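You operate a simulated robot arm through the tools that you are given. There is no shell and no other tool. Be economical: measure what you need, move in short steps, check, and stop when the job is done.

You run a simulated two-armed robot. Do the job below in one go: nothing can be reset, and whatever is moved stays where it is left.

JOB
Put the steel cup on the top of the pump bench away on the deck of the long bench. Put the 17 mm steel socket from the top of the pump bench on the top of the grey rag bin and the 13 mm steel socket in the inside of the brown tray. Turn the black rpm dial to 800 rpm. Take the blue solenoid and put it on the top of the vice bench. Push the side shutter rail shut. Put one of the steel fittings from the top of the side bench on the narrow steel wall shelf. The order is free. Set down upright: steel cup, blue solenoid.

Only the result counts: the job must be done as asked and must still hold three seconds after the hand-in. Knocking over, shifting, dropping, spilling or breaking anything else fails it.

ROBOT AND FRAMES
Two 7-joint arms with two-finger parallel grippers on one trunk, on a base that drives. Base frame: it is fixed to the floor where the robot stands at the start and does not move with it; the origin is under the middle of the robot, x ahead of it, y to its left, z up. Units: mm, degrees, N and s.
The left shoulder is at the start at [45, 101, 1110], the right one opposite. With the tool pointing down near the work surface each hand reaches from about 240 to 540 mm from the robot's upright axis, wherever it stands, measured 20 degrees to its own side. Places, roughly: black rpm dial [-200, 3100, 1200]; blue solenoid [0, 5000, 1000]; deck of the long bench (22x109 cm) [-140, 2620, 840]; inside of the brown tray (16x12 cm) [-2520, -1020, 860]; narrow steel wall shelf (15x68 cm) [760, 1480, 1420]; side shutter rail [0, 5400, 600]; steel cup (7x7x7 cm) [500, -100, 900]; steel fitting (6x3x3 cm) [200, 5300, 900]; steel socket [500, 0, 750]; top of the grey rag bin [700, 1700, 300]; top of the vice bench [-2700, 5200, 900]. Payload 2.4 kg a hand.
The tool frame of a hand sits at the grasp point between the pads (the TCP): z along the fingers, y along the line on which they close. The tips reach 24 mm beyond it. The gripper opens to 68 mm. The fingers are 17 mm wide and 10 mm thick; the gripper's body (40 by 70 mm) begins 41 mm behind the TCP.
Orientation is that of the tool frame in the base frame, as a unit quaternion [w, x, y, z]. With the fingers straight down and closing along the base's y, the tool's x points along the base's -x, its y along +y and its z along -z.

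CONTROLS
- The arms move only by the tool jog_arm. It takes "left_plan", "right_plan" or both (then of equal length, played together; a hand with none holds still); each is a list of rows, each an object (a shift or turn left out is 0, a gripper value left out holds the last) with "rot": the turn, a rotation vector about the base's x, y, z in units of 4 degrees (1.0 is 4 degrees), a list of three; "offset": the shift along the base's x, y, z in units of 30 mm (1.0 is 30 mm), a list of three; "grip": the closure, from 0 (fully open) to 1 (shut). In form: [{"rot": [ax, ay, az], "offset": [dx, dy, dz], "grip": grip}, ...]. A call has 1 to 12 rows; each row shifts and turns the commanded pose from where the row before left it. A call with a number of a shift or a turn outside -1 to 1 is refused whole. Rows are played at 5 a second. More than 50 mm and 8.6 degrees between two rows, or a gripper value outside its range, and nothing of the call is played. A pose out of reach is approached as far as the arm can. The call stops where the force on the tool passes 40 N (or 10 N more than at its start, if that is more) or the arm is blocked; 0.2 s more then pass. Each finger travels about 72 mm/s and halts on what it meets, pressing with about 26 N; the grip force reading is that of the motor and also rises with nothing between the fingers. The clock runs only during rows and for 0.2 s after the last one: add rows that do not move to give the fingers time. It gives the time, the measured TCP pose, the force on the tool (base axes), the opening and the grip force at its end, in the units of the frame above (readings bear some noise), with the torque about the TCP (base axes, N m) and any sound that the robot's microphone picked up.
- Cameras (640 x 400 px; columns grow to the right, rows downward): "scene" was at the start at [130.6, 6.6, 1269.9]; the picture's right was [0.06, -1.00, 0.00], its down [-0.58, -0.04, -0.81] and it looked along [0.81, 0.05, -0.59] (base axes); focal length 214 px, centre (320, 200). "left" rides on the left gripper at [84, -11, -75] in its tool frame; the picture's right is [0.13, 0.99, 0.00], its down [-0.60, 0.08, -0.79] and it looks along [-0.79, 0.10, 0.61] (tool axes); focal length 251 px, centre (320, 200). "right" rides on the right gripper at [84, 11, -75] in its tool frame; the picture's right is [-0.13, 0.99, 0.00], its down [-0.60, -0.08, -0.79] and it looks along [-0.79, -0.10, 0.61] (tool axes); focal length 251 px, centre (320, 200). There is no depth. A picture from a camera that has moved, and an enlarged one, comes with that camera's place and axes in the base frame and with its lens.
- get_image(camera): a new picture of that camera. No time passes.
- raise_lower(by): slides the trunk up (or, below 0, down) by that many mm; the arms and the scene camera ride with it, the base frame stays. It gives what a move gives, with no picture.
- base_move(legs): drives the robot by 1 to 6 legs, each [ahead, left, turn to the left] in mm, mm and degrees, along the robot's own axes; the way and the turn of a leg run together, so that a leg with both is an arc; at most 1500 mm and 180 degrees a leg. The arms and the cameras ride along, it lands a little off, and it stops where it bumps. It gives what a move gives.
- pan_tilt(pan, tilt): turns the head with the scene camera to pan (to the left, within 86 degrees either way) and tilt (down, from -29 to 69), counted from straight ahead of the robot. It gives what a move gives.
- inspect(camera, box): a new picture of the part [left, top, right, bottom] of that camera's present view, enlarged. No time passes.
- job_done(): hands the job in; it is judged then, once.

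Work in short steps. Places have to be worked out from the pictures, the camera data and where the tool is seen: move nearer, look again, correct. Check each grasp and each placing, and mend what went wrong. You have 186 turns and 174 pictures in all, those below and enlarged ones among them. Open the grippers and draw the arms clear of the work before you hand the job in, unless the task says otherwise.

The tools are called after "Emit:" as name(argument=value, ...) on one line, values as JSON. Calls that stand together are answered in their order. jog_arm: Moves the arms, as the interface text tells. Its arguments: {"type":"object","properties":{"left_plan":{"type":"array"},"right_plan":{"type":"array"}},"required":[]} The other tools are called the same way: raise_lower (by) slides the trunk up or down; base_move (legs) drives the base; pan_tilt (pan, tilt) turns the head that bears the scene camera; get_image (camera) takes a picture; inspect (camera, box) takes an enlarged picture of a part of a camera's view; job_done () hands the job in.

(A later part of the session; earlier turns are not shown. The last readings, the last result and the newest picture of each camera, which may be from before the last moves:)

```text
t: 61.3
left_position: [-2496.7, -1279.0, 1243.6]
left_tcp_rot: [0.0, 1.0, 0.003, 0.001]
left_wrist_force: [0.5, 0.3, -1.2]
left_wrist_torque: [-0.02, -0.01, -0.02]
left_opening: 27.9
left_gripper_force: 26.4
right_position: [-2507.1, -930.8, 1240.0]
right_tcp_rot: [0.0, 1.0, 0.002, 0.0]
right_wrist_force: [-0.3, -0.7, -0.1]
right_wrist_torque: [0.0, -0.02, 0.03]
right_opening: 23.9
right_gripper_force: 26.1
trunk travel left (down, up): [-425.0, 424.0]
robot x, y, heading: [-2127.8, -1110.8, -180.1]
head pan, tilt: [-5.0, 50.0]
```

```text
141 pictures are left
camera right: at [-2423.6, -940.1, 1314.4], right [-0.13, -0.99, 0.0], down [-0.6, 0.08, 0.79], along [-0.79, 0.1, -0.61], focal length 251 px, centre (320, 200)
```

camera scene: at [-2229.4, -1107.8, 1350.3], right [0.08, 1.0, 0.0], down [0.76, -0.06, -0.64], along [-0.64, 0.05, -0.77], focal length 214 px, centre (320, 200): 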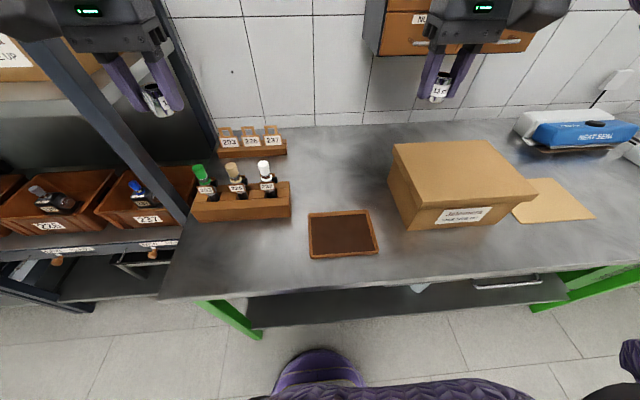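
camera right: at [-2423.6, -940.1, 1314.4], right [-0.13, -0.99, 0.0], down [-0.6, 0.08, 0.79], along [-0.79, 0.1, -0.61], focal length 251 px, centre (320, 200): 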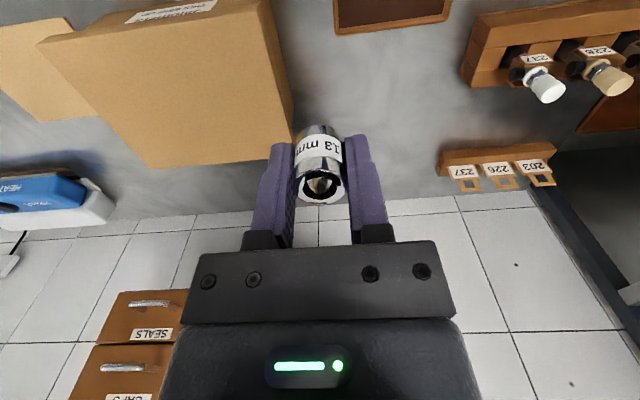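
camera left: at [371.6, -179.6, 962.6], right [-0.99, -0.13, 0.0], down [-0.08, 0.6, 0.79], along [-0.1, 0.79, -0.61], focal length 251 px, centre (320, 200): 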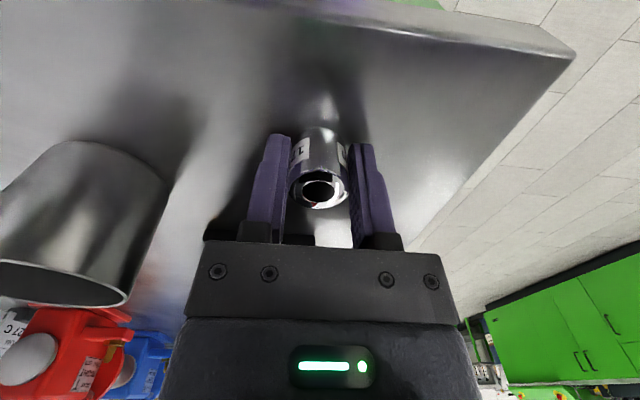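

Tray centre is about [-2517, -1030]. The right hand moves over it and descends partway.

Emit:
jog_arm(right_plan=[{"offset": [-0.08, -0.83, 0]}, {"offset": [-0.08, -0.83, 0]}, {"offset": [-0.08, -0.83, -0.3]}, {"offset": [-0.08, -0.83, -0.7]}, {"offset": [0, 0, -1]}, {"offset": [0, 0, -1]}, {"offset": [0, 0, -1]}, {"offset": [0, 0, -1]}, {"offset": [0, 0, -1]}, {"offset": [0, 0, -1]}, {"offset": [0, 0, -1]}, {"offset": [0, 0, -1]}])

Emit:
get_image(camera="right")

Emit:
get_image(camera="scene")

```text
t: 63.9
left_position: [-2494.9, -1279.7, 1242.9]
left_tcp_rot: [0.0, 1.0, 0.002, 0.0]
left_wrist_force: [0.0, -0.8, -0.5]
left_wrist_torque: [0.02, 0.0, 0.01]
left_opening: 28.1
left_gripper_force: 26.1
right_position: [-2517.3, -1030.6, 970.1]
right_tcp_rot: [0.0, 1.0, 0.002, 0.0]
right_wrist_force: [1.1, -0.2, -0.8]
right_wrist_torque: [0.02, 0.03, 0.03]
right_opening: 23.5
right_gripper_force: 25.9
trunk travel left (down, up): [-425.0, 424.0]
robot x, y, heading: [-2129.2, -1114.6, -179.6]
head pan, tilt: [-5.0, 50.0]
```

```text
140 pictures are left
camera right: at [-2434.7, -1039.1, 1043.7], right [-0.13, -0.99, 0.0], down [-0.6, 0.08, 0.79], along [-0.79, 0.1, -0.61], focal length 251 px, centre (320, 200)
```

right: 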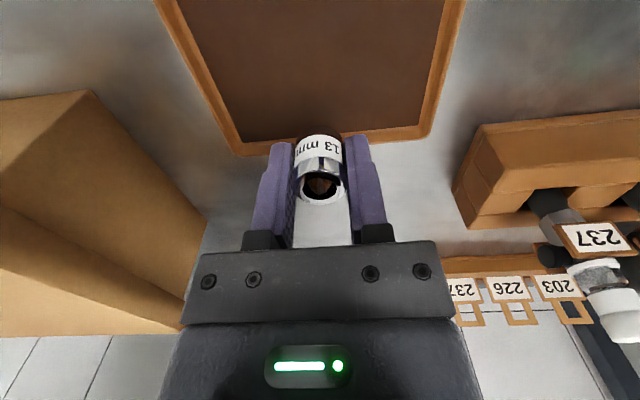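

```text
139 pictures are left
camera scene: at [-2229.4, -1107.9, 1350.2], right [0.08, 1.0, 0.0], down [0.76, -0.06, -0.64], along [-0.64, 0.05, -0.77], focal length 214 px, centre (320, 200)
```

scene: 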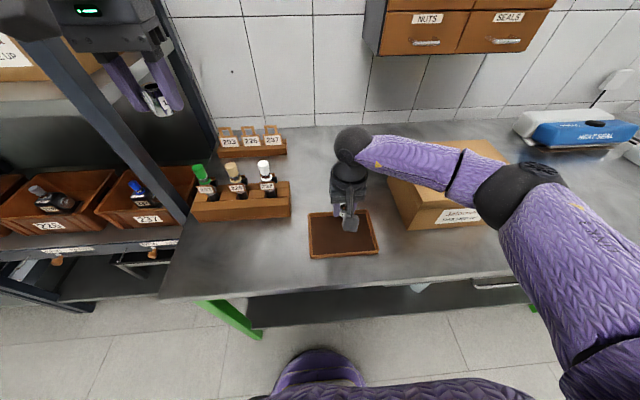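

Over the tray. I shift 20 mm left away from the box and descend gently until contact.

Emit:
jog_arm(right_plan=[{"offset": [0, -0.4, -0.6]}, {"offset": [0, -0.3, -0.6]}, {"offset": [0, 0, -0.5]}, {"offset": [0, 0, -0.3]}, {"offset": [0, 0, -0.2]}, {}])

Emit:
get_image(camera="right")

Emit:
inspect(camera="scene", box=[290, 160, 450, 270])

```text
t: 65.3
left_position: [-2495.2, -1279.2, 1243.4]
left_tcp_rot: [0.001, 1.0, 0.003, 0.0]
left_wrist_force: [-0.2, -0.8, -0.1]
left_wrist_torque: [-0.03, 0.02, 0.01]
left_opening: 27.9
left_gripper_force: 25.9
right_position: [-2516.6, -1051.5, 903.2]
right_tcp_rot: [-0.001, 1.0, 0.002, 0.0]
right_wrist_force: [0.0, 0.4, -0.4]
right_wrist_torque: [0.02, -0.01, -0.01]
right_opening: 23.7
right_gripper_force: 26.1
trunk travel left (down, up): [-425.0, 424.0]
robot x, y, heading: [-2122.1, -1116.0, -179.7]
head pan, tilt: [-5.0, 50.0]
```

```text
138 pictures are left
camera right: at [-2433.6, -1060.3, 978.1], right [-0.13, -0.99, 0.0], down [-0.6, 0.08, 0.79], along [-0.79, 0.1, -0.61], focal length 251 px, centre (320, 200)
```

right: 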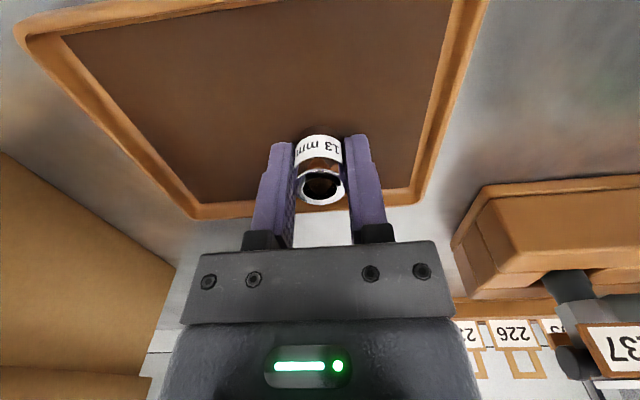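

```text
3.64 times, centred on (370, 215) of scene
camera zoom: at [-2229.3, -1107.9, 1350.2], right [0.08, 1.0, 0.0], down [0.76, -0.06, -0.64], along [-0.64, 0.05, -0.77], focal length 780 px, centre (138, 146)
```

zoom: 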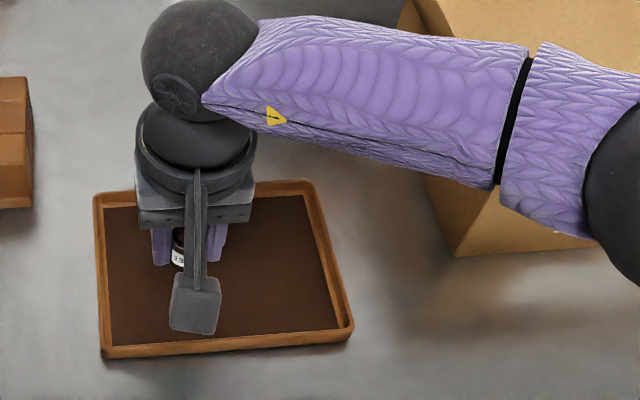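

Inside the tray and still free. I step down slowly until it touches.

Emit:
jog_arm(right_plan=[{"offset": [0, 0, -0.1]}, {"offset": [0, 0, -0.1]}, {"offset": [0, 0, -0.1]}, {}])

```text
t: 66.3
left_position: [-2496.4, -1278.8, 1243.1]
left_tcp_rot: [0.0, 1.0, 0.003, 0.002]
left_wrist_force: [-0.4, -0.9, -0.5]
left_wrist_torque: [0.03, -0.01, 0.0]
left_opening: 27.8
left_gripper_force: 26.5
right_position: [-2516.1, -1051.3, 894.3]
right_tcp_rot: [-0.001, 1.0, 0.001, -0.001]
right_wrist_force: [0.7, 0.3, -0.3]
right_wrist_torque: [0.02, -0.03, 0.0]
right_opening: 23.4
right_gripper_force: 25.9
trunk travel left (down, up): [-425.0, 424.0]
robot x, y, heading: [-2124.7, -1115.1, -179.7]
head pan, tilt: [-5.0, 50.0]
```

No contact yet; continuing in 2 mm steps.

Emit:
jog_arm(right_plan=[{"offset": [0, 0, -0.08]}, {"offset": [0, 0, -0.08]}, {"offset": [0, 0, -0.06]}, {}])

```text
t: 67.3
left_position: [-2493.7, -1277.9, 1243.4]
left_tcp_rot: [0.0, 1.0, 0.002, 0.0]
left_wrist_force: [0.1, -0.4, -1.9]
left_wrist_torque: [0.01, 0.01, -0.02]
left_opening: 27.9
left_gripper_force: 25.7
right_position: [-2517.1, -1050.8, 889.3]
right_tcp_rot: [0.0, 1.0, 0.001, 0.0]
right_wrist_force: [-0.3, 2.6, 16.9]
right_wrist_torque: [0.09, -0.16, 0.02]
right_opening: 23.5
right_gripper_force: 26.1
trunk travel left (down, up): [-425.0, 424.0]
robot x, y, heading: [-2120.2, -1112.6, -179.9]
head pan, tilt: [-5.0, 50.0]
```

Contact at z≈889 (17 N). I ease up 1 mm, open the hand and rise.

Emit:
jog_arm(right_plan=[{"offset": [0, 0, 0.03]}, {"grip": 0.4}, {"grip": 0.4}, {"offset": [0, 0, 0.4]}, {"offset": [0, 0, 1]}, {"offset": [0, 0, 1]}, {"offset": [0, 0, 1]}, {"offset": [0, 0, 1]}])

Emit:
get_image(camera="right")

```text
t: 69.1
left_position: [-2494.4, -1278.7, 1243.4]
left_tcp_rot: [0.0, 1.0, 0.002, 0.001]
left_wrist_force: [-0.4, 0.4, -0.7]
left_wrist_torque: [-0.02, -0.05, 0.0]
left_opening: 28.1
left_gripper_force: 26.0
right_position: [-2516.1, -1052.9, 1022.0]
right_tcp_rot: [0.001, 1.0, 0.003, 0.0]
right_wrist_force: [1.4, -0.4, -0.5]
right_wrist_torque: [0.0, 0.01, -0.02]
right_opening: 40.8
right_gripper_force: 0.0
trunk travel left (down, up): [-425.0, 424.0]
robot x, y, heading: [-2124.3, -1118.6, -179.9]
head pan, tilt: [-5.0, 50.0]
```

```text
136 pictures are left
camera right: at [-2432.5, -1061.8, 1096.9], right [-0.13, -0.99, 0.0], down [-0.6, 0.08, 0.79], along [-0.79, 0.1, -0.61], focal length 251 px, centre (320, 200)
```

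right: 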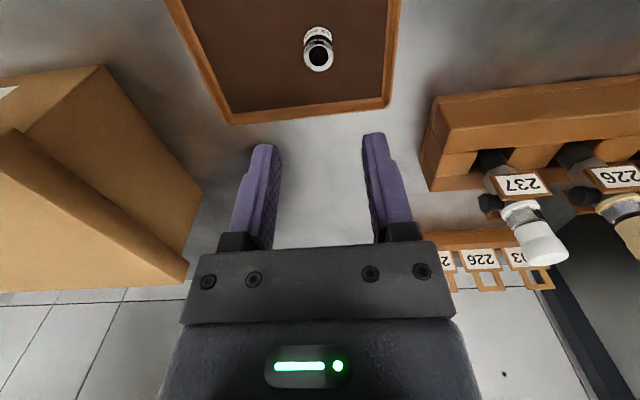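

The 13 mm socket stands in the tray. I raise the hand, back off and return to the front of the pump bench for the cup.

Emit:
jog_arm(right_plan=[{"offset": [0, 0.3, 1]}, {"offset": [0, 0.6, 1]}, {"offset": [0, 0.8, 1]}, {"offset": [0, 0.8, 1]}, {"offset": [0, 0.8, 1]}, {"offset": [0, 0.8, 1], "grip": 0}, {"offset": [0.5, 0, 1]}])

Emit:
base_move(legs=[[-1500, 0, 0], [-450, -900, 0], [0, 0, 180], [200, 100, 0]])

Emit:
pan_tilt(pan=-10, tilt=50)

Emit:
get_image(camera="scene")

```text
t: 70.7
left_position: [-2495.8, -1278.1, 1243.4]
left_tcp_rot: [0.0, 1.0, 0.002, 0.0]
left_wrist_force: [-0.2, -0.4, -0.8]
left_wrist_torque: [0.0, -0.01, 0.0]
left_opening: 28.2
left_gripper_force: 25.1
right_position: [-2501.4, -930.0, 1230.5]
right_tcp_rot: [0.0, 1.0, 0.002, -0.001]
right_wrist_force: [0.4, -0.2, -0.8]
right_wrist_torque: [0.0, -0.02, 0.01]
right_opening: 67.7
right_gripper_force: 0.0
trunk travel left (down, up): [-425.0, 424.0]
robot x, y, heading: [-2123.7, -1116.2, -179.9]
head pan, tilt: [-5.0, 50.0]
```

```text
t: 91.7
left_position: [413.9, 57.8, 1242.7]
left_tcp_rot: [0.0, 0.008, 1.0, 0.0]
left_wrist_force: [-0.8, 0.6, -1.2]
left_wrist_torque: [-0.03, 0.02, 0.0]
left_opening: 27.9
left_gripper_force: 25.7
right_position: [412.3, -290.4, 1229.1]
right_tcp_rot: [0.0, 0.009, 1.0, 0.0]
right_wrist_force: [0.2, 0.2, 0.1]
right_wrist_torque: [0.02, -0.01, 0.0]
right_opening: 67.8
right_gripper_force: 0.0
trunk travel left (down, up): [-425.0, 424.0]
robot x, y, heading: [39.5, -95.7, -1.1]
head pan, tilt: [-5.0, 50.0]
```

```text
t: 92.4
left_position: [412.7, 58.9, 1242.4]
left_tcp_rot: [-0.002, 0.008, 1.0, 0.0]
left_wrist_force: [-0.6, -0.5, -0.6]
left_wrist_torque: [-0.01, -0.02, 0.0]
left_opening: 28.2
left_gripper_force: 25.9
right_position: [412.3, -291.9, 1230.7]
right_tcp_rot: [0.0, 0.009, 1.0, 0.001]
right_wrist_force: [-0.4, 0.9, 0.2]
right_wrist_torque: [-0.03, -0.02, 0.03]
right_opening: 67.8
right_gripper_force: 0.1
trunk travel left (down, up): [-425.0, 424.0]
robot x, y, heading: [36.9, -94.4, -1.1]
head pan, tilt: [-10.0, 50.0]
```

```text
135 pictures are left
camera scene: at [139.9, -112.4, 1350.2], right [-0.19, -0.98, 0.0], down [-0.75, 0.15, -0.64], along [0.63, -0.12, -0.77], focal length 214 px, centre (320, 200)
```

scene: 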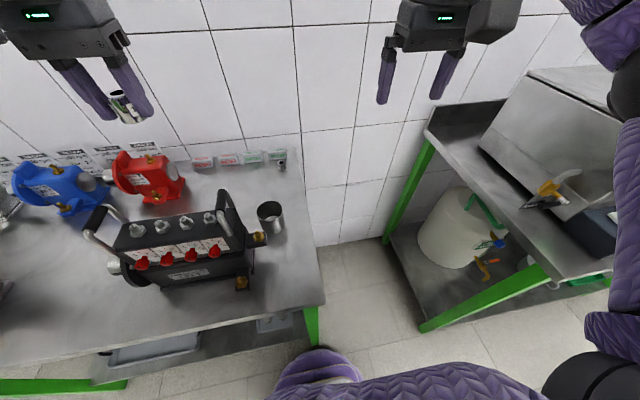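

Cup rim centre is about [477, -50]. I'll pinch its right wall from above: moving to hover over [477, -81].

Emit:
jog_arm(right_plan=[{"offset": [0.27, 0.87, -0.5], "grip": 0.4}, {"offset": [0.27, 0.87, -0.9]}, {"offset": [0.27, 0.87, -0.9]}, {"offset": [0.27, 0.87, -0.9]}, {"offset": [0.27, 0.87, -0.9]}, {"offset": [0.27, 0.87, -0.9]}, {"offset": [0.27, 0.87, -0.9]}, {"offset": [0.27, 0.87, -0.9]}, {}])

Emit:
get_image(camera="right")

Emit:
get_image(camera="scene")

```text
t: 94.4
left_position: [412.4, 57.9, 1243.8]
left_tcp_rot: [-0.002, 0.008, 1.0, 0.0]
left_wrist_force: [-0.1, 0.7, -1.8]
left_wrist_torque: [-0.03, 0.03, 0.02]
left_opening: 27.9
left_gripper_force: 26.2
right_position: [478.2, -81.2, 1025.3]
right_tcp_rot: [0.0, 0.009, 1.0, 0.0]
right_wrist_force: [0.2, 0.3, 0.7]
right_wrist_torque: [0.0, 0.01, -0.01]
right_opening: 40.9
right_gripper_force: 0.1
trunk travel left (down, up): [-425.0, 424.0]
robot x, y, heading: [34.7, -98.7, -1.1]
head pan, tilt: [-10.0, 50.0]
```

```text
134 pictures are left
camera right: at [394.2, -67.6, 1101.2], right [0.15, 0.99, 0.0], down [0.6, -0.09, 0.79], along [0.78, -0.12, -0.61], focal length 251 px, centre (320, 200)
```

right: 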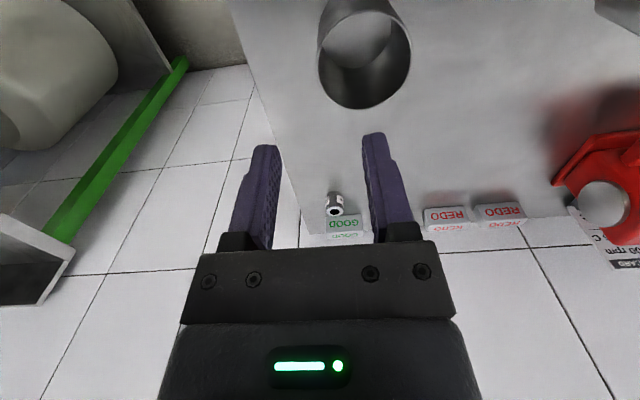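

```text
133 pictures are left
camera scene: at [140.0, -112.5, 1350.3], right [-0.19, -0.98, 0.0], down [-0.75, 0.15, -0.64], along [0.63, -0.12, -0.77], focal length 214 px, centre (320, 200)
```

scene: 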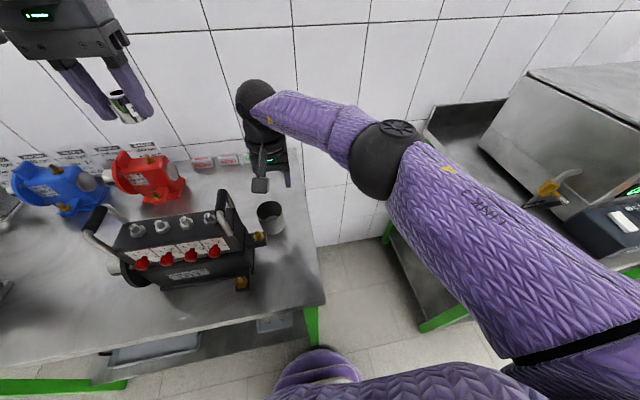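

Rim centre about [473, -51], outer diameter about 63 mm, so the right wall is at y≈-81. I descend to just above the rim and check.

Emit:
jog_arm(right_plan=[{"offset": [-0.13, 0, -0.8]}, {"offset": [0, 0, -0.8]}, {"offset": [0, 0, -0.6]}, {}])

Emit:
get_image(camera="right")

Emit:
inspect(camera="scene", box=[220, 130, 316, 250])

```text
t: 95.4
left_position: [412.3, 57.3, 1243.2]
left_tcp_rot: [-0.001, 0.008, 1.0, -0.001]
left_wrist_force: [-0.9, -0.3, -0.5]
left_wrist_torque: [0.02, -0.01, -0.01]
left_opening: 28.2
left_gripper_force: 26.0
right_position: [473.0, -82.0, 960.1]
right_tcp_rot: [0.0, 0.009, 1.0, 0.0]
right_wrist_force: [1.2, 0.0, -0.2]
right_wrist_torque: [0.01, 0.01, -0.04]
right_opening: 40.9
right_gripper_force: 0.1
trunk travel left (down, up): [-425.0, 424.0]
robot x, y, heading: [40.0, -99.1, -1.0]
head pan, tilt: [-10.0, 50.0]
```

```text
132 pictures are left
camera right: at [388.8, -68.3, 1034.8], right [0.15, 0.99, 0.0], down [0.6, -0.09, 0.79], along [0.78, -0.12, -0.61], focal length 251 px, centre (320, 200)
```

right: 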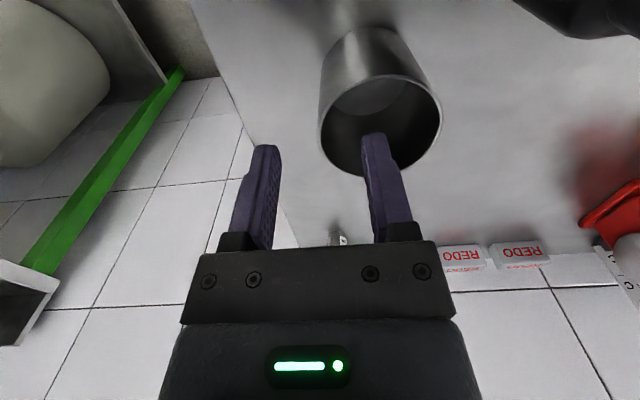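

```text
3.33 times, centred on (268, 190) of scene
camera zoom: at [140.0, -112.4, 1350.3], right [-0.19, -0.98, 0.0], down [-0.75, 0.15, -0.64], along [0.63, -0.12, -0.77], focal length 715 px, centre (493, 233)
```

zoom: 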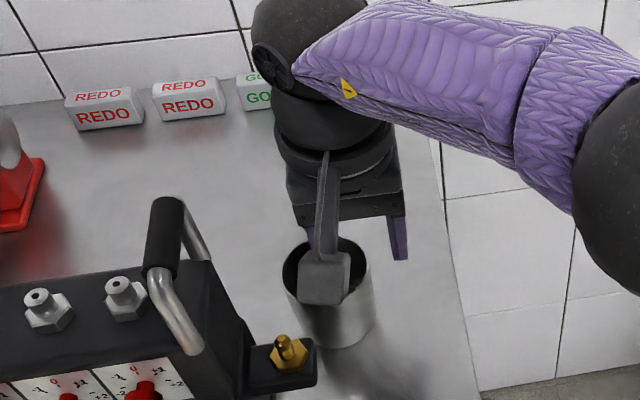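

Right wall is at y≈-81, between the open fingers. I descend 45 mm over the rim and close.

Emit:
jog_arm(right_plan=[{"offset": [0, 0.03, -0.8]}, {"offset": [0, 0, -0.7]}, {}, {"grip": 1.0}, {}, {}, {}])

Emit:
get_image(camera="right")

```text
t: 97.0
left_position: [411.2, 58.5, 1242.6]
left_tcp_rot: [0.0, 0.008, 1.0, 0.0]
left_wrist_force: [0.5, -0.4, -0.8]
left_wrist_torque: [0.01, 0.01, 0.0]
left_opening: 28.2
left_gripper_force: 25.5
right_position: [473.4, -81.1, 915.5]
right_tcp_rot: [0.001, 0.009, 1.0, 0.0]
right_wrist_force: [1.2, 1.6, 10.0]
right_wrist_torque: [0.62, -0.04, -0.1]
right_opening: 5.2
right_gripper_force: 25.9
trunk travel left (down, up): [-425.0, 424.0]
robot x, y, heading: [33.5, -97.3, -0.8]
head pan, tilt: [-10.0, 50.0]
```

```text
130 pictures are left
camera right: at [388.2, -67.6, 990.0], right [0.15, 0.99, 0.0], down [0.6, -0.09, 0.79], along [0.79, -0.12, -0.61], focal length 251 px, centre (320, 200)
```

right: 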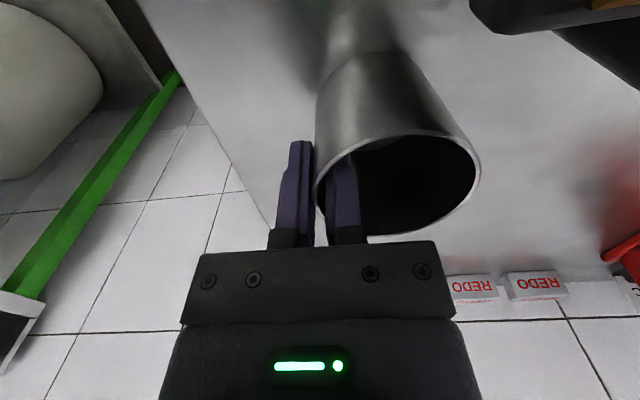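

Wall pinched (5.2 mm). I lift the cup 40 mm and check it hangs upright.

Emit:
jog_arm(right_plan=[{"offset": [0, 0, 0.5]}, {"offset": [0, 0, 0.8]}, {"offset": [0, 0, 0.8]}, {}])

Emit:
get_image(camera="right")

Emit:
inspect(camera="scene", box=[210, 120, 330, 260])

```text
t: 98.0
left_position: [412.5, 58.7, 1244.2]
left_tcp_rot: [-0.001, 0.008, 1.0, 0.001]
left_wrist_force: [0.0, 0.0, 0.0]
left_wrist_torque: [-0.03, 0.02, -0.01]
left_opening: 27.8
left_gripper_force: 26.1
right_position: [472.6, -81.1, 977.2]
right_tcp_rot: [0.0, 0.009, 1.0, 0.0]
right_wrist_force: [0.2, 1.0, -1.1]
right_wrist_torque: [0.0, -0.01, 0.0]
right_opening: 4.8
right_gripper_force: 25.4
trunk travel left (down, up): [-425.0, 424.0]
robot x, y, heading: [34.7, -99.8, -0.9]
head pan, tilt: [-10.0, 50.0]
```

```text
129 pictures are left
camera right: at [388.3, -67.4, 1052.1], right [0.15, 0.99, 0.0], down [0.6, -0.09, 0.79], along [0.78, -0.12, -0.61], focal length 251 px, centre (320, 200)
```

right: 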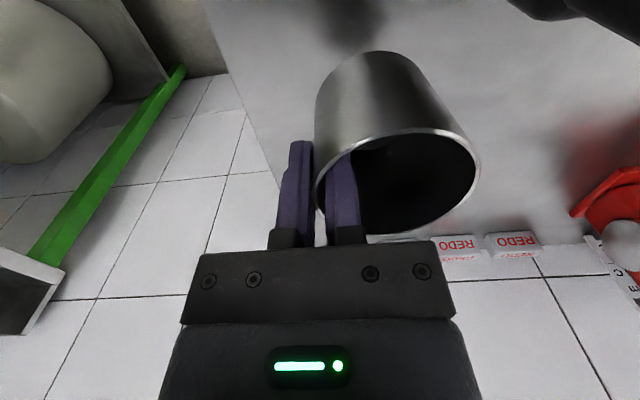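

```text
2.86 times, centred on (270, 190) of scene
camera zoom: at [140.0, -112.4, 1350.2], right [-0.19, -0.98, 0.0], down [-0.75, 0.15, -0.64], along [0.63, -0.12, -0.77], focal length 613 px, centre (463, 229)
```

zoom: 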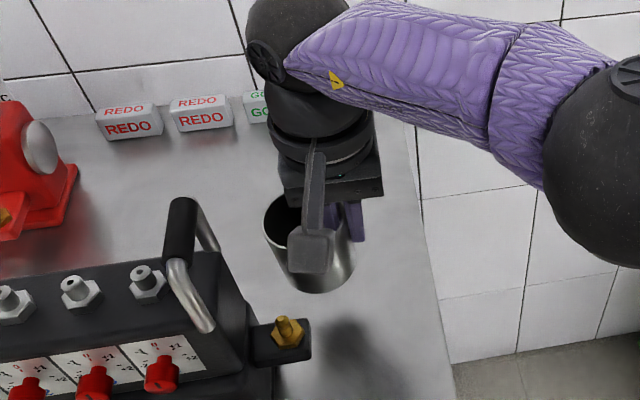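

The cup hangs upright, clear. I lift, retract, and drive back and left along the wall toward the bin, then look.

Emit:
jog_arm(right_plan=[{"offset": [0, 0, 1]}, {"offset": [0, 0, 1]}, {"offset": [0, 0, 1]}, {"offset": [0, 0, 1]}, {"offset": [0, -0.3, 1]}, {"offset": [-0.3, -0.6, 1]}, {"offset": [-0.5, -0.8, 1]}, {"offset": [-0.5, -0.8, 0.7]}, {"offset": [-0.5, -0.8, 0]}, {"offset": [-0.5, -0.8, 0]}, {"offset": [-0.3, -0.8, 0]}])

Emit:
base_move(legs=[[-250, 0, 1], [0, 1200, 0]])

Emit:
pan_tilt(pan=25, tilt=25)

Emit:
get_image(camera="scene")

```text
t: 100.4
left_position: [412.3, 58.3, 1243.1]
left_tcp_rot: [0.0, 0.007, 1.0, 0.0]
left_wrist_force: [-0.2, -1.2, -0.4]
left_wrist_torque: [-0.01, 0.0, 0.01]
left_opening: 28.2
left_gripper_force: 26.4
right_position: [394.8, -229.5, 1209.2]
right_tcp_rot: [0.0, 0.008, 1.0, 0.0]
right_wrist_force: [0.0, 0.4, -0.8]
right_wrist_torque: [-0.03, -0.02, 0.02]
right_opening: 5.0
right_gripper_force: 26.0
trunk travel left (down, up): [-425.0, 424.0]
robot x, y, heading: [34.8, -100.8, -0.9]
head pan, tilt: [-10.0, 50.0]
```

```text
t: 107.8
left_position: [157.2, 1259.7, 1243.2]
left_tcp_rot: [-0.001, -0.005, 1.0, 0.001]
left_wrist_force: [-1.1, -0.1, -0.6]
left_wrist_torque: [-0.05, 0.0, -0.01]
left_opening: 27.9
left_gripper_force: 25.7
right_position: [148.2, 973.3, 1207.5]
right_tcp_rot: [0.0, -0.004, 1.0, 0.0]
right_wrist_force: [-0.5, 0.2, -0.2]
right_wrist_torque: [-0.02, -0.02, -0.01]
right_opening: 4.9
right_gripper_force: 25.9
trunk travel left (down, up): [-425.0, 424.0]
robot x, y, heading: [-214.6, 1096.7, 0.5]
head pan, tilt: [-10.0, 50.0]
```

```text
t: 108.8
left_position: [157.5, 1258.7, 1242.9]
left_tcp_rot: [-0.002, -0.005, 1.0, 0.0]
left_wrist_force: [0.6, -0.5, 0.2]
left_wrist_torque: [-0.01, 0.01, 0.0]
left_opening: 27.9
left_gripper_force: 26.3
right_position: [146.7, 973.0, 1209.2]
right_tcp_rot: [0.0, -0.005, 1.0, 0.0]
right_wrist_force: [-0.1, -0.2, -0.5]
right_wrist_torque: [-0.02, -0.03, 0.02]
right_opening: 4.8
right_gripper_force: 25.9
trunk travel left (down, up): [-425.0, 424.0]
robot x, y, heading: [-211.6, 1089.2, 0.5]
head pan, tilt: [25.0, 25.0]
```

```text
127 pictures are left
camera scene: at [-102.9, 1134.7, 1387.7], right [0.43, -0.9, 0.0], down [-0.38, -0.18, -0.91], along [0.82, 0.39, -0.42], focal length 214 px, centre (320, 200)
```

scene: 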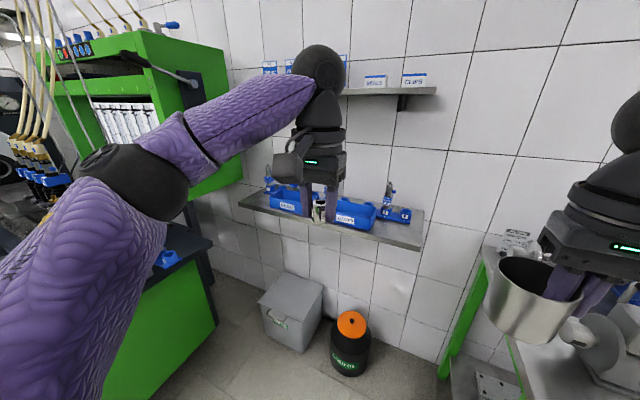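

The bin top is at about [706, 1706, 300], partly under a lower wall shelf (z≈880, x>650). I move level with it, lower the trunk fully, and tuck the right hand.

Emit:
base_move(legs=[[0, 460, -0.5]])

Emit:
raise_lower(by=-415)

Emit:
jog_arm(right_plan=[{"offset": [-0.5, -0.4, 0]}, {"offset": [-0.5, -0.4, 0]}, {"offset": [-0.5, -0.4, 0]}, {"offset": [-0.5, -0.4, 0]}, {"offset": [-0.5, -0.4, 0]}, {"offset": [-0.5, -0.4, 0]}, {}, {}, {}, {}], left_plan=[{"offset": [0, 0, -1]}, {"offset": [0, 0, -1]}, {"offset": [0, 0, -1]}, {"offset": [0, 0, -1]}, {"offset": [0, 0, -1]}, {"offset": [0, 0, -1]}, {"offset": [0, 0, -1]}, {"offset": [0, 0, -1]}, {"offset": [0, 0, -1]}, {"offset": [0, 0, -1]}])

Emit:
pan_tilt(pan=5, tilt=25)

Emit:
get_image(camera="scene")

```text
t: 111.6
left_position: [156.4, 1715.2, 1243.0]
left_tcp_rot: [-0.001, -0.001, 1.0, 0.0]
left_wrist_force: [-0.2, 0.7, -1.4]
left_wrist_torque: [0.0, -0.02, -0.01]
left_opening: 28.0
left_gripper_force: 26.3
right_position: [145.2, 1429.8, 1208.4]
right_tcp_rot: [0.0, 0.0, 1.0, 0.0]
right_wrist_force: [-0.7, 0.7, -0.9]
right_wrist_torque: [-0.04, 0.0, 0.01]
right_opening: 4.8
right_gripper_force: 26.5
trunk travel left (down, up): [-425.0, 424.0]
robot x, y, heading: [-210.9, 1555.5, -0.0]
head pan, tilt: [25.0, 25.0]
```

```text
refused: -415 is not a number from -400 to 400
```

```text
t: 113.8
left_position: [156.0, 1715.7, 943.1]
left_tcp_rot: [0.0, -0.002, 1.0, 0.001]
left_wrist_force: [0.1, 0.3, -0.7]
left_wrist_torque: [0.0, 0.0, 0.0]
left_opening: 28.1
left_gripper_force: 26.2
right_position: [53.6, 1357.5, 1208.3]
right_tcp_rot: [-0.001, -0.001, 1.0, 0.0]
right_wrist_force: [-0.3, -0.3, -0.8]
right_wrist_torque: [-0.03, -0.01, -0.01]
right_opening: 4.9
right_gripper_force: 25.9
trunk travel left (down, up): [-425.0, 424.0]
robot x, y, heading: [-216.6, 1549.6, 0.3]
head pan, tilt: [25.0, 25.0]
```

```text
t: 114.6
left_position: [156.3, 1716.1, 944.4]
left_tcp_rot: [-0.001, -0.002, 1.0, -0.001]
left_wrist_force: [-0.7, -0.1, -1.6]
left_wrist_torque: [-0.01, 0.01, -0.01]
left_opening: 28.0
left_gripper_force: 26.3
right_position: [52.7, 1357.9, 1208.3]
right_tcp_rot: [0.0, -0.001, 1.0, 0.0]
right_wrist_force: [0.4, 0.8, -1.7]
right_wrist_torque: [-0.01, -0.02, 0.01]
right_opening: 5.2
right_gripper_force: 25.9
trunk travel left (down, up): [-425.0, 424.0]
robot x, y, heading: [-217.8, 1556.7, -0.1]
head pan, tilt: [5.0, 25.0]
```

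```text
126 pictures are left
camera scene: at [-96.7, 1561.5, 1387.7], right [0.09, -1.0, 0.0], down [-0.42, -0.04, -0.91], along [0.9, 0.08, -0.42], focal length 214 px, centre (320, 200)
```

scene: 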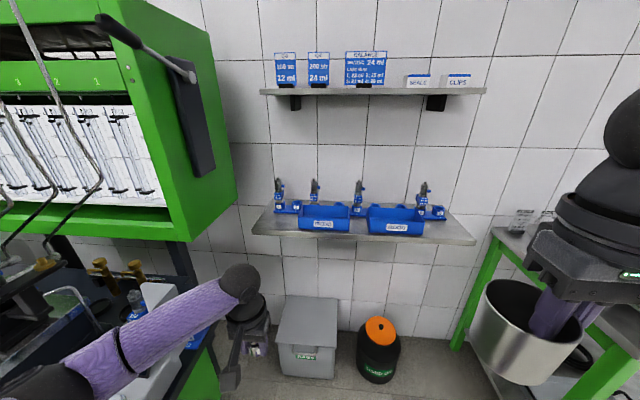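

The upper narrow shelf and bin (x 534–830, y 1540–1825) are visible. I lower the trunk fully, then drive in with hands low.

Emit:
raise_lower(by=-400)

Emit:
base_move(legs=[[300, 0, 0]])

Emit:
pan_tilt(pan=15, tilt=45)

Emit:
get_image(camera="scene")

Emit:
get_image(camera="left")

```text
t: 118.5
left_position: [155.7, 1715.6, 542.8]
left_tcp_rot: [-0.001, -0.002, 1.0, 0.0]
left_wrist_force: [0.3, -0.3, -0.3]
left_wrist_torque: [0.01, -0.02, -0.01]
left_opening: 28.1
left_gripper_force: 26.1
right_position: [55.1, 1356.0, 809.3]
right_tcp_rot: [0.0, -0.001, 1.0, -0.001]
right_wrist_force: [0.2, 0.3, -0.9]
right_wrist_torque: [-0.02, 0.02, 0.03]
right_opening: 5.1
right_gripper_force: 26.0
trunk travel left (down, up): [-25.0, 824.0]
robot x, y, heading: [-214.4, 1551.2, 0.0]
head pan, tilt: [5.0, 25.0]
```

```text
t: 120.5
left_position: [453.1, 1720.2, 543.5]
left_tcp_rot: [-0.001, -0.006, 1.0, -0.001]
left_wrist_force: [0.7, 0.0, -1.1]
left_wrist_torque: [0.01, -0.01, -0.01]
left_opening: 28.1
left_gripper_force: 26.1
right_position: [354.8, 1360.5, 807.9]
right_tcp_rot: [0.0, -0.004, 1.0, 0.0]
right_wrist_force: [-0.4, 0.0, -1.2]
right_wrist_torque: [-0.05, 0.0, -0.01]
right_opening: 5.1
right_gripper_force: 26.4
trunk travel left (down, up): [-25.0, 824.0]
robot x, y, heading: [81.5, 1554.5, 0.7]
head pan, tilt: [5.0, 25.0]
```

```text
t: 121.3
left_position: [452.4, 1718.4, 542.7]
left_tcp_rot: [-0.001, -0.005, 1.0, 0.0]
left_wrist_force: [-0.7, -0.4, -1.1]
left_wrist_torque: [-0.02, -0.01, 0.0]
left_opening: 28.0
left_gripper_force: 25.8
right_position: [354.2, 1359.8, 809.1]
right_tcp_rot: [0.0, -0.004, 1.0, 0.001]
right_wrist_force: [1.2, -0.5, -1.4]
right_wrist_torque: [-0.02, 0.0, -0.02]
right_opening: 4.9
right_gripper_force: 25.9
trunk travel left (down, up): [-25.0, 824.0]
robot x, y, heading: [83.4, 1553.9, 0.5]
head pan, tilt: [15.0, 45.0]
```

```text
125 pictures are left
camera scene: at [289.6, 1577.8, 948.4], right [0.27, -0.96, 0.0], down [-0.68, -0.19, -0.71], along [0.68, 0.19, -0.71], focal length 214 px, centre (320, 200)
```

scene: 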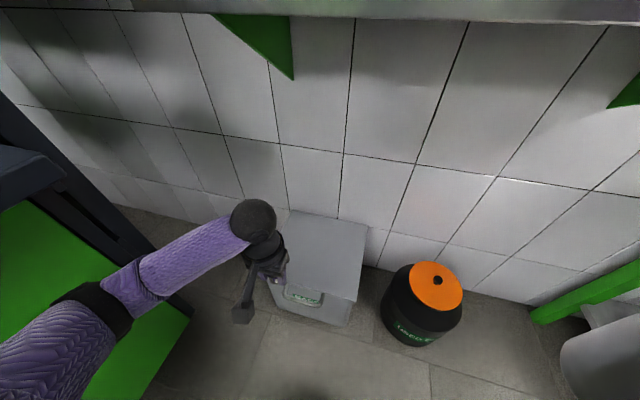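

```text
124 pictures are left
camera left: at [370.3, 1708.5, 617.4], right [-0.14, 0.99, 0.0], down [0.6, 0.09, 0.79], along [0.78, 0.11, -0.61], focal length 251 px, centre (320, 200)
```

left: 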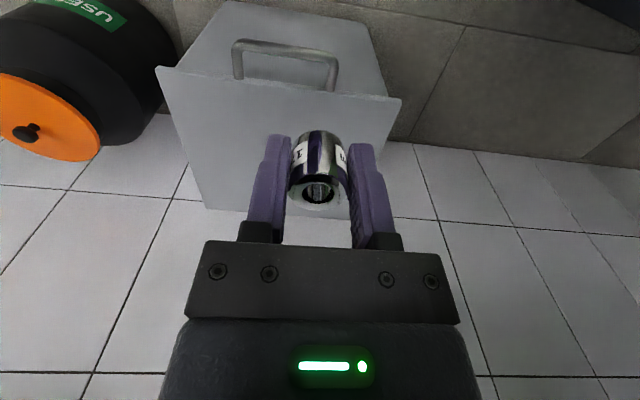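

Bin top spans about x 535–830, y 1540–1830. I drive in 170 mm more, then descend with the left hand.

Emit:
base_move(legs=[[170, 0, 0]])

Emit:
jog_arm(left_plan=[{"offset": [0, -0.3, -1]}, {"offset": [0, -0.3, -1]}, {"offset": [0, -0.3, -1]}, {"offset": [0, 0, -1]}])

Emit:
get_image(camera="left")

Emit:
get_image(camera="scene")

```text
t: 122.9
left_position: [625.1, 1720.3, 543.8]
left_tcp_rot: [0.001, -0.004, 1.0, 0.0]
left_wrist_force: [-0.6, 0.3, -0.9]
left_wrist_torque: [0.02, -0.02, 0.01]
left_opening: 27.8
left_gripper_force: 26.3
right_position: [522.6, 1360.4, 808.6]
right_tcp_rot: [0.001, -0.005, 1.0, -0.003]
right_wrist_force: [-0.6, 0.9, -0.5]
right_wrist_torque: [-0.05, -0.02, 0.02]
right_opening: 5.2
right_gripper_force: 25.9
trunk travel left (down, up): [-25.0, 824.0]
robot x, y, heading: [255.0, 1558.1, 0.3]
head pan, tilt: [15.0, 45.0]
stopped in leg 1: the robot was blocked; the commanded pose is now the measured one
```

```text
t: 123.9
left_position: [624.5, 1692.3, 422.6]
left_tcp_rot: [0.0, -0.005, 1.0, 0.0]
left_wrist_force: [-0.3, -0.3, 0.5]
left_wrist_torque: [-0.01, -0.02, 0.02]
left_opening: 27.8
left_gripper_force: 25.8
right_position: [522.3, 1361.8, 809.5]
right_tcp_rot: [0.002, -0.005, 1.0, -0.001]
right_wrist_force: [0.7, 0.1, 0.0]
right_wrist_torque: [-0.06, 0.02, 0.01]
right_opening: 4.7
right_gripper_force: 25.8
trunk travel left (down, up): [-25.0, 824.0]
robot x, y, heading: [254.9, 1557.1, 0.3]
head pan, tilt: [15.0, 45.0]
```

```text
123 pictures are left
camera left: at [541.5, 1681.3, 497.6], right [-0.14, 0.99, 0.0], down [0.6, 0.08, 0.79], along [0.79, 0.11, -0.61], focal length 251 px, centre (320, 200)
```

left: 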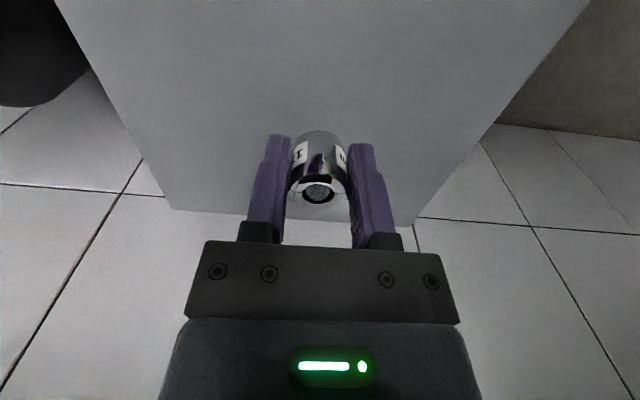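

```text
122 pictures are left
camera scene: at [459.9, 1578.6, 948.8], right [0.26, -0.96, 0.0], down [-0.68, -0.19, -0.71], along [0.68, 0.19, -0.71], focal length 214 px, centre (320, 200)
```

scene: 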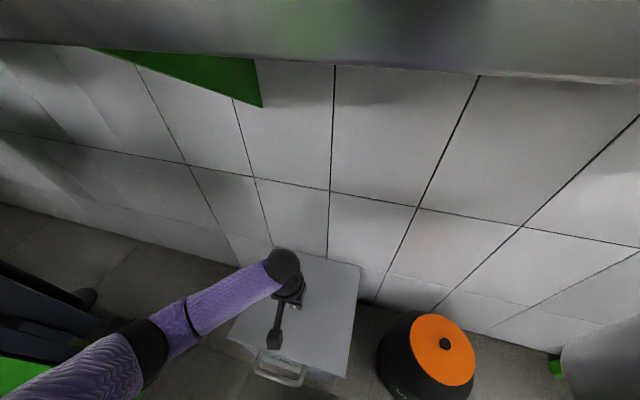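

It reported a bump at the very end of the leg; the bin seems not moved. Left hand is over the bin at [624, 1692]; I step down until contact.

Emit:
jog_arm(left_plan=[{"offset": [0, 0, -0.5]}, {"offset": [0, 0, -0.5]}, {"offset": [0, 0, -0.3]}, {"offset": [0, 0, -0.2]}, {"offset": [0, 0, -0.15]}, {"offset": [0, 0, -0.15]}, {"offset": [0, 0, -0.15]}, {}])

```text
t: 125.7
left_position: [625.6, 1693.3, 365.3]
left_tcp_rot: [0.0, -0.005, 1.0, 0.0]
left_wrist_force: [-0.2, -0.5, -0.3]
left_wrist_torque: [0.0, 0.01, -0.01]
left_opening: 28.0
left_gripper_force: 25.9
right_position: [523.5, 1360.7, 808.6]
right_tcp_rot: [0.001, -0.005, 1.0, -0.002]
right_wrist_force: [0.2, -0.2, -1.4]
right_wrist_torque: [-0.01, -0.03, 0.01]
right_opening: 4.7
right_gripper_force: 25.6
trunk travel left (down, up): [-25.0, 824.0]
robot x, y, heading: [253.8, 1560.1, 0.1]
head pan, tilt: [15.0, 45.0]
```

No contact at 365; continuing in 3 mm steps.

Emit:
jog_arm(left_plan=[{"offset": [0, 0, -0.1]}, {"offset": [0, 0, -0.1]}, {"offset": [0, 0, -0.1]}, {"offset": [0, 0, -0.1]}, {"offset": [0, 0, -0.1]}, {"offset": [0, 0, -0.1]}, {"offset": [0, 0, -0.1]}, {}])

Emit:
inspect(camera="scene", box=[210, 230, 370, 390])

```text
t: 127.2
left_position: [627.0, 1693.9, 349.4]
left_tcp_rot: [0.001, -0.005, 1.0, 0.0]
left_wrist_force: [-10.0, 1.8, 30.0]
left_wrist_torque: [0.2, 0.25, -0.02]
left_opening: 28.2
left_gripper_force: 25.4
right_position: [523.1, 1361.1, 808.5]
right_tcp_rot: [0.002, -0.005, 1.0, 0.0]
right_wrist_force: [0.0, -0.1, -1.6]
right_wrist_torque: [-0.03, 0.0, -0.05]
right_opening: 5.0
right_gripper_force: 25.9
trunk travel left (down, up): [-25.0, 824.0]
robot x, y, heading: [251.1, 1558.0, 0.2]
head pan, tilt: [15.0, 45.0]
stopped in row 7 (left hand): the force on the tool passed its limit at 49 N (the readings are from after the stop); the commanded pose is now the measured one
```

```text
2.50 times, centred on (290, 310) of scene
camera zoom: at [459.4, 1578.4, 949.2], right [0.27, -0.96, 0.0], down [-0.68, -0.19, -0.71], along [0.68, 0.19, -0.71], focal length 536 px, centre (395, -75)
```

zoom: 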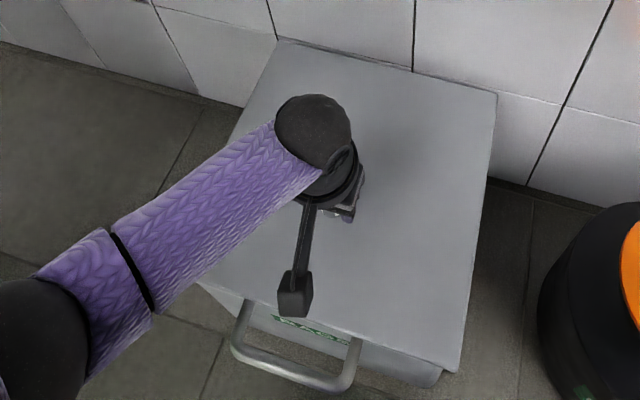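

Contact at z≈349 (top ≈322). I ease off 2 mm, open, and rise.

Emit:
jog_arm(left_plan=[{"offset": [0, 0, 0.07]}, {}, {"grip": 0.35}, {}, {"offset": [0, 0, 0.3]}, {"offset": [0, 0, 1]}, {"offset": [0, 0, 1]}, {"offset": [0, 0, 1]}])

Emit:
get_image(camera="left")

```text
t: 129.0
left_position: [627.6, 1692.8, 450.1]
left_tcp_rot: [0.001, -0.005, 1.0, -0.001]
left_wrist_force: [0.3, 0.4, -0.1]
left_wrist_torque: [-0.01, 0.0, 0.02]
left_opening: 44.5
left_gripper_force: 0.1
right_position: [522.8, 1361.1, 808.9]
right_tcp_rot: [0.001, -0.006, 1.0, -0.001]
right_wrist_force: [0.9, 0.2, -0.9]
right_wrist_torque: [0.03, 0.01, 0.02]
right_opening: 5.1
right_gripper_force: 26.0
trunk travel left (down, up): [-25.0, 824.0]
robot x, y, heading: [258.8, 1558.8, 0.3]
head pan, tilt: [15.0, 45.0]
```

```text
120 pictures are left
camera left: at [543.8, 1682.4, 524.6], right [-0.14, 0.99, 0.0], down [0.6, 0.08, 0.79], along [0.79, 0.11, -0.61], focal length 251 px, centre (320, 200)
```

left: 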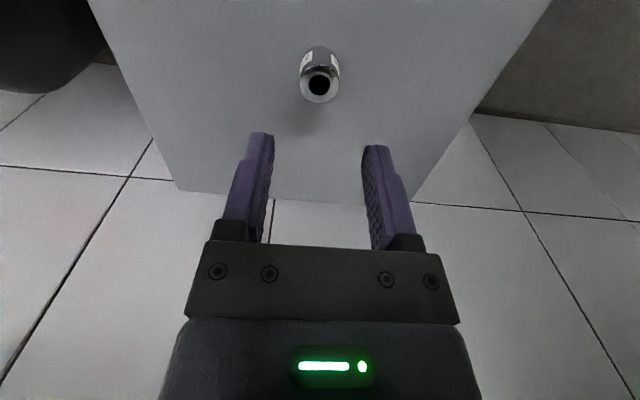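

The 17 mm socket stands on the bin. I back out, raise the trunk, bring the left hand up, then go round to the front of the rig (x≈-650).

Emit:
base_move(legs=[[-480, 0, 0]])

Emit:
raise_lower(by=400)

Emit:
jog_arm(left_plan=[{"offset": [0, 0, 1], "grip": 0}, {"offset": [0, 0, 1]}, {"offset": [0, 0, 1]}, {"offset": [0, 0, 1]}, {"offset": [0, 0, 1]}, {"offset": [0, 0, 1]}, {"offset": [0, 0, 1]}, {"offset": [0, 0, 1]}, {"offset": [0, 0, 1]}, {"offset": [0, 0, 1]}, {"offset": [0, 0, 1]}, {"offset": [0, 0, 1]}])

Emit:
base_move(legs=[[-550, 0, 0], [0, 600, 0]])

Emit:
pan_tilt(pan=25, tilt=25)

Emit:
get_image(camera="scene")

```text
t: 131.8
left_position: [144.0, 1689.9, 448.3]
left_tcp_rot: [0.0, -0.006, 1.0, 0.0]
left_wrist_force: [-0.3, -0.6, -0.4]
left_wrist_torque: [0.02, 0.01, 0.02]
left_opening: 44.3
left_gripper_force: 0.1
right_position: [40.7, 1357.6, 808.6]
right_tcp_rot: [0.0, -0.004, 1.0, -0.001]
right_wrist_force: [-0.7, -1.1, -1.4]
right_wrist_torque: [-0.03, -0.01, 0.03]
right_opening: 4.8
right_gripper_force: 26.1
trunk travel left (down, up): [-25.0, 824.0]
robot x, y, heading: [-230.6, 1553.5, 0.3]
head pan, tilt: [15.0, 45.0]
```

```text
t: 135.7
left_position: [143.9, 1690.9, 850.1]
left_tcp_rot: [0.0, -0.005, 1.0, 0.0]
left_wrist_force: [-0.1, -0.2, -0.2]
left_wrist_torque: [-0.03, 0.04, -0.02]
left_opening: 44.4
left_gripper_force: 0.0
right_position: [41.9, 1357.4, 1208.6]
right_tcp_rot: [-0.001, -0.005, 1.0, 0.0]
right_wrist_force: [-0.4, 0.0, -0.5]
right_wrist_torque: [0.01, 0.0, 0.0]
right_opening: 4.7
right_gripper_force: 26.1
trunk travel left (down, up): [-425.0, 424.0]
robot x, y, heading: [-231.9, 1550.2, 0.4]
head pan, tilt: [15.0, 45.0]
```

```text
t: 138.3
left_position: [145.8, 1688.6, 1207.4]
left_tcp_rot: [0.0, -0.005, 1.0, 0.0]
left_wrist_force: [0.0, -0.1, 0.5]
left_wrist_torque: [0.02, -0.01, 0.0]
left_opening: 68.0
left_gripper_force: 0.1
right_position: [41.3, 1356.6, 1208.9]
right_tcp_rot: [-0.001, -0.005, 1.0, -0.001]
right_wrist_force: [-0.2, -1.2, -0.8]
right_wrist_torque: [-0.03, 0.0, -0.04]
right_opening: 4.7
right_gripper_force: 26.0
trunk travel left (down, up): [-425.0, 424.0]
robot x, y, heading: [-226.1, 1550.4, 0.5]
head pan, tilt: [15.0, 45.0]
```

```text
t: 144.4
left_position: [-393.6, 2262.5, 1206.7]
left_tcp_rot: [0.0, 0.007, 1.0, 0.0]
left_wrist_force: [0.0, 0.4, 1.0]
left_wrist_torque: [0.0, 0.0, 0.01]
left_opening: 68.0
left_gripper_force: 0.1
right_position: [-506.7, 1934.0, 1208.1]
right_tcp_rot: [-0.001, 0.007, 1.0, -0.002]
right_wrist_force: [0.2, -0.5, -0.7]
right_wrist_torque: [-0.02, -0.01, -0.01]
right_opening: 4.6
right_gripper_force: 26.0
trunk travel left (down, up): [-425.0, 424.0]
robot x, y, heading: [-772.9, 2132.5, -1.0]
head pan, tilt: [15.0, 45.0]
```

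```text
t: 145.2
left_position: [-393.4, 2262.1, 1206.4]
left_tcp_rot: [0.001, 0.008, 1.0, 0.0]
left_wrist_force: [-1.3, 0.6, -1.0]
left_wrist_torque: [-0.02, 0.02, -0.01]
left_opening: 68.4
left_gripper_force: 0.2
right_position: [-507.2, 1934.5, 1209.1]
right_tcp_rot: [-0.001, 0.007, 1.0, -0.002]
right_wrist_force: [-0.2, 0.2, -0.9]
right_wrist_torque: [-0.06, 0.01, 0.01]
right_opening: 4.7
right_gripper_force: 25.6
trunk travel left (down, up): [-425.0, 424.0]
robot x, y, heading: [-772.8, 2137.5, -1.4]
head pan, tilt: [25.0, 25.0]
```

```text
119 pictures are left
camera scene: at [-660.7, 2172.4, 1387.7], right [0.41, -0.91, 0.0], down [-0.39, -0.17, -0.91], along [0.83, 0.37, -0.42], focal length 214 px, centre (320, 200)
```

scene: 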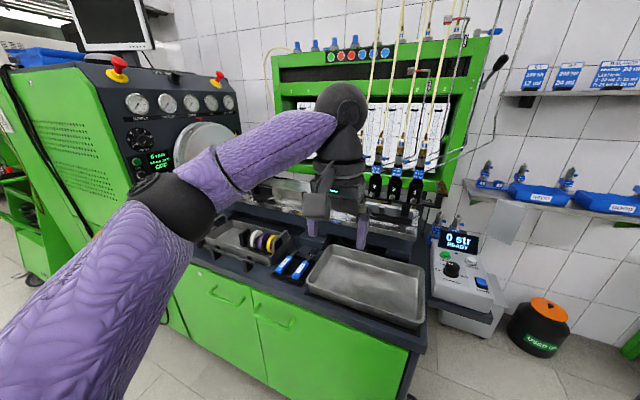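

The long bench/test rig is ahead with its deck strip. I move left to face it squarely and look down.

Emit:
base_move(legs=[[0, 450, 1.2]])

Emit:
pan_tilt(pan=0, tilt=35)

Emit:
get_image(camera="scene")

```text
t: 147.9
left_position: [-393.5, 2728.8, 1207.1]
left_tcp_rot: [0.001, -0.004, 1.0, 0.0]
left_wrist_force: [0.3, 0.9, 0.5]
left_wrist_torque: [0.03, 0.01, -0.03]
left_opening: 68.2
left_gripper_force: 0.1
right_position: [-498.7, 2399.0, 1209.2]
right_tcp_rot: [0.0, -0.004, 1.0, -0.001]
right_wrist_force: [-0.7, 0.3, -1.0]
right_wrist_torque: [-0.04, -0.01, 0.01]
right_opening: 4.6
right_gripper_force: 26.2
trunk travel left (down, up): [-425.0, 424.0]
robot x, y, heading: [-770.4, 2589.4, 0.8]
head pan, tilt: [25.0, 25.0]
```

```text
t: 148.8
left_position: [-393.9, 2729.3, 1206.9]
left_tcp_rot: [0.0, -0.005, 1.0, 0.001]
left_wrist_force: [0.5, 0.0, -0.2]
left_wrist_torque: [-0.01, 0.02, 0.02]
left_opening: 68.0
left_gripper_force: 0.0
right_position: [-497.9, 2399.4, 1208.2]
right_tcp_rot: [-0.001, -0.005, 1.0, -0.001]
right_wrist_force: [-0.8, 0.0, -1.1]
right_wrist_torque: [-0.03, 0.0, -0.01]
right_opening: 5.0
right_gripper_force: 26.0
trunk travel left (down, up): [-425.0, 424.0]
robot x, y, heading: [-770.8, 2594.3, 0.4]
head pan, tilt: [0.0, 35.0]
```

```text
118 pictures are left
camera scene: at [-654.2, 2594.7, 1372.0], right [0.01, -1.0, 0.0], down [-0.57, 0.0, -0.82], along [0.82, 0.01, -0.57], focal length 214 px, centre (320, 200)
```

scene: 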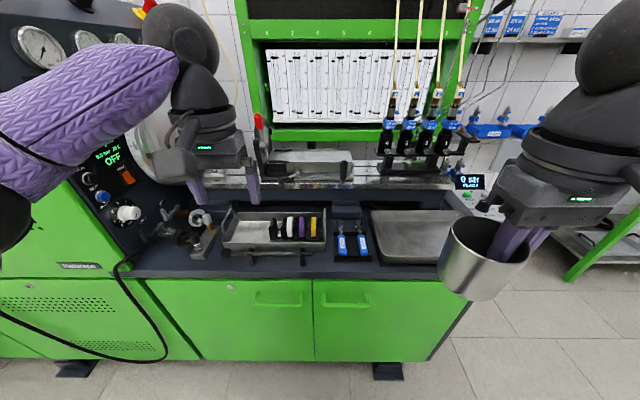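

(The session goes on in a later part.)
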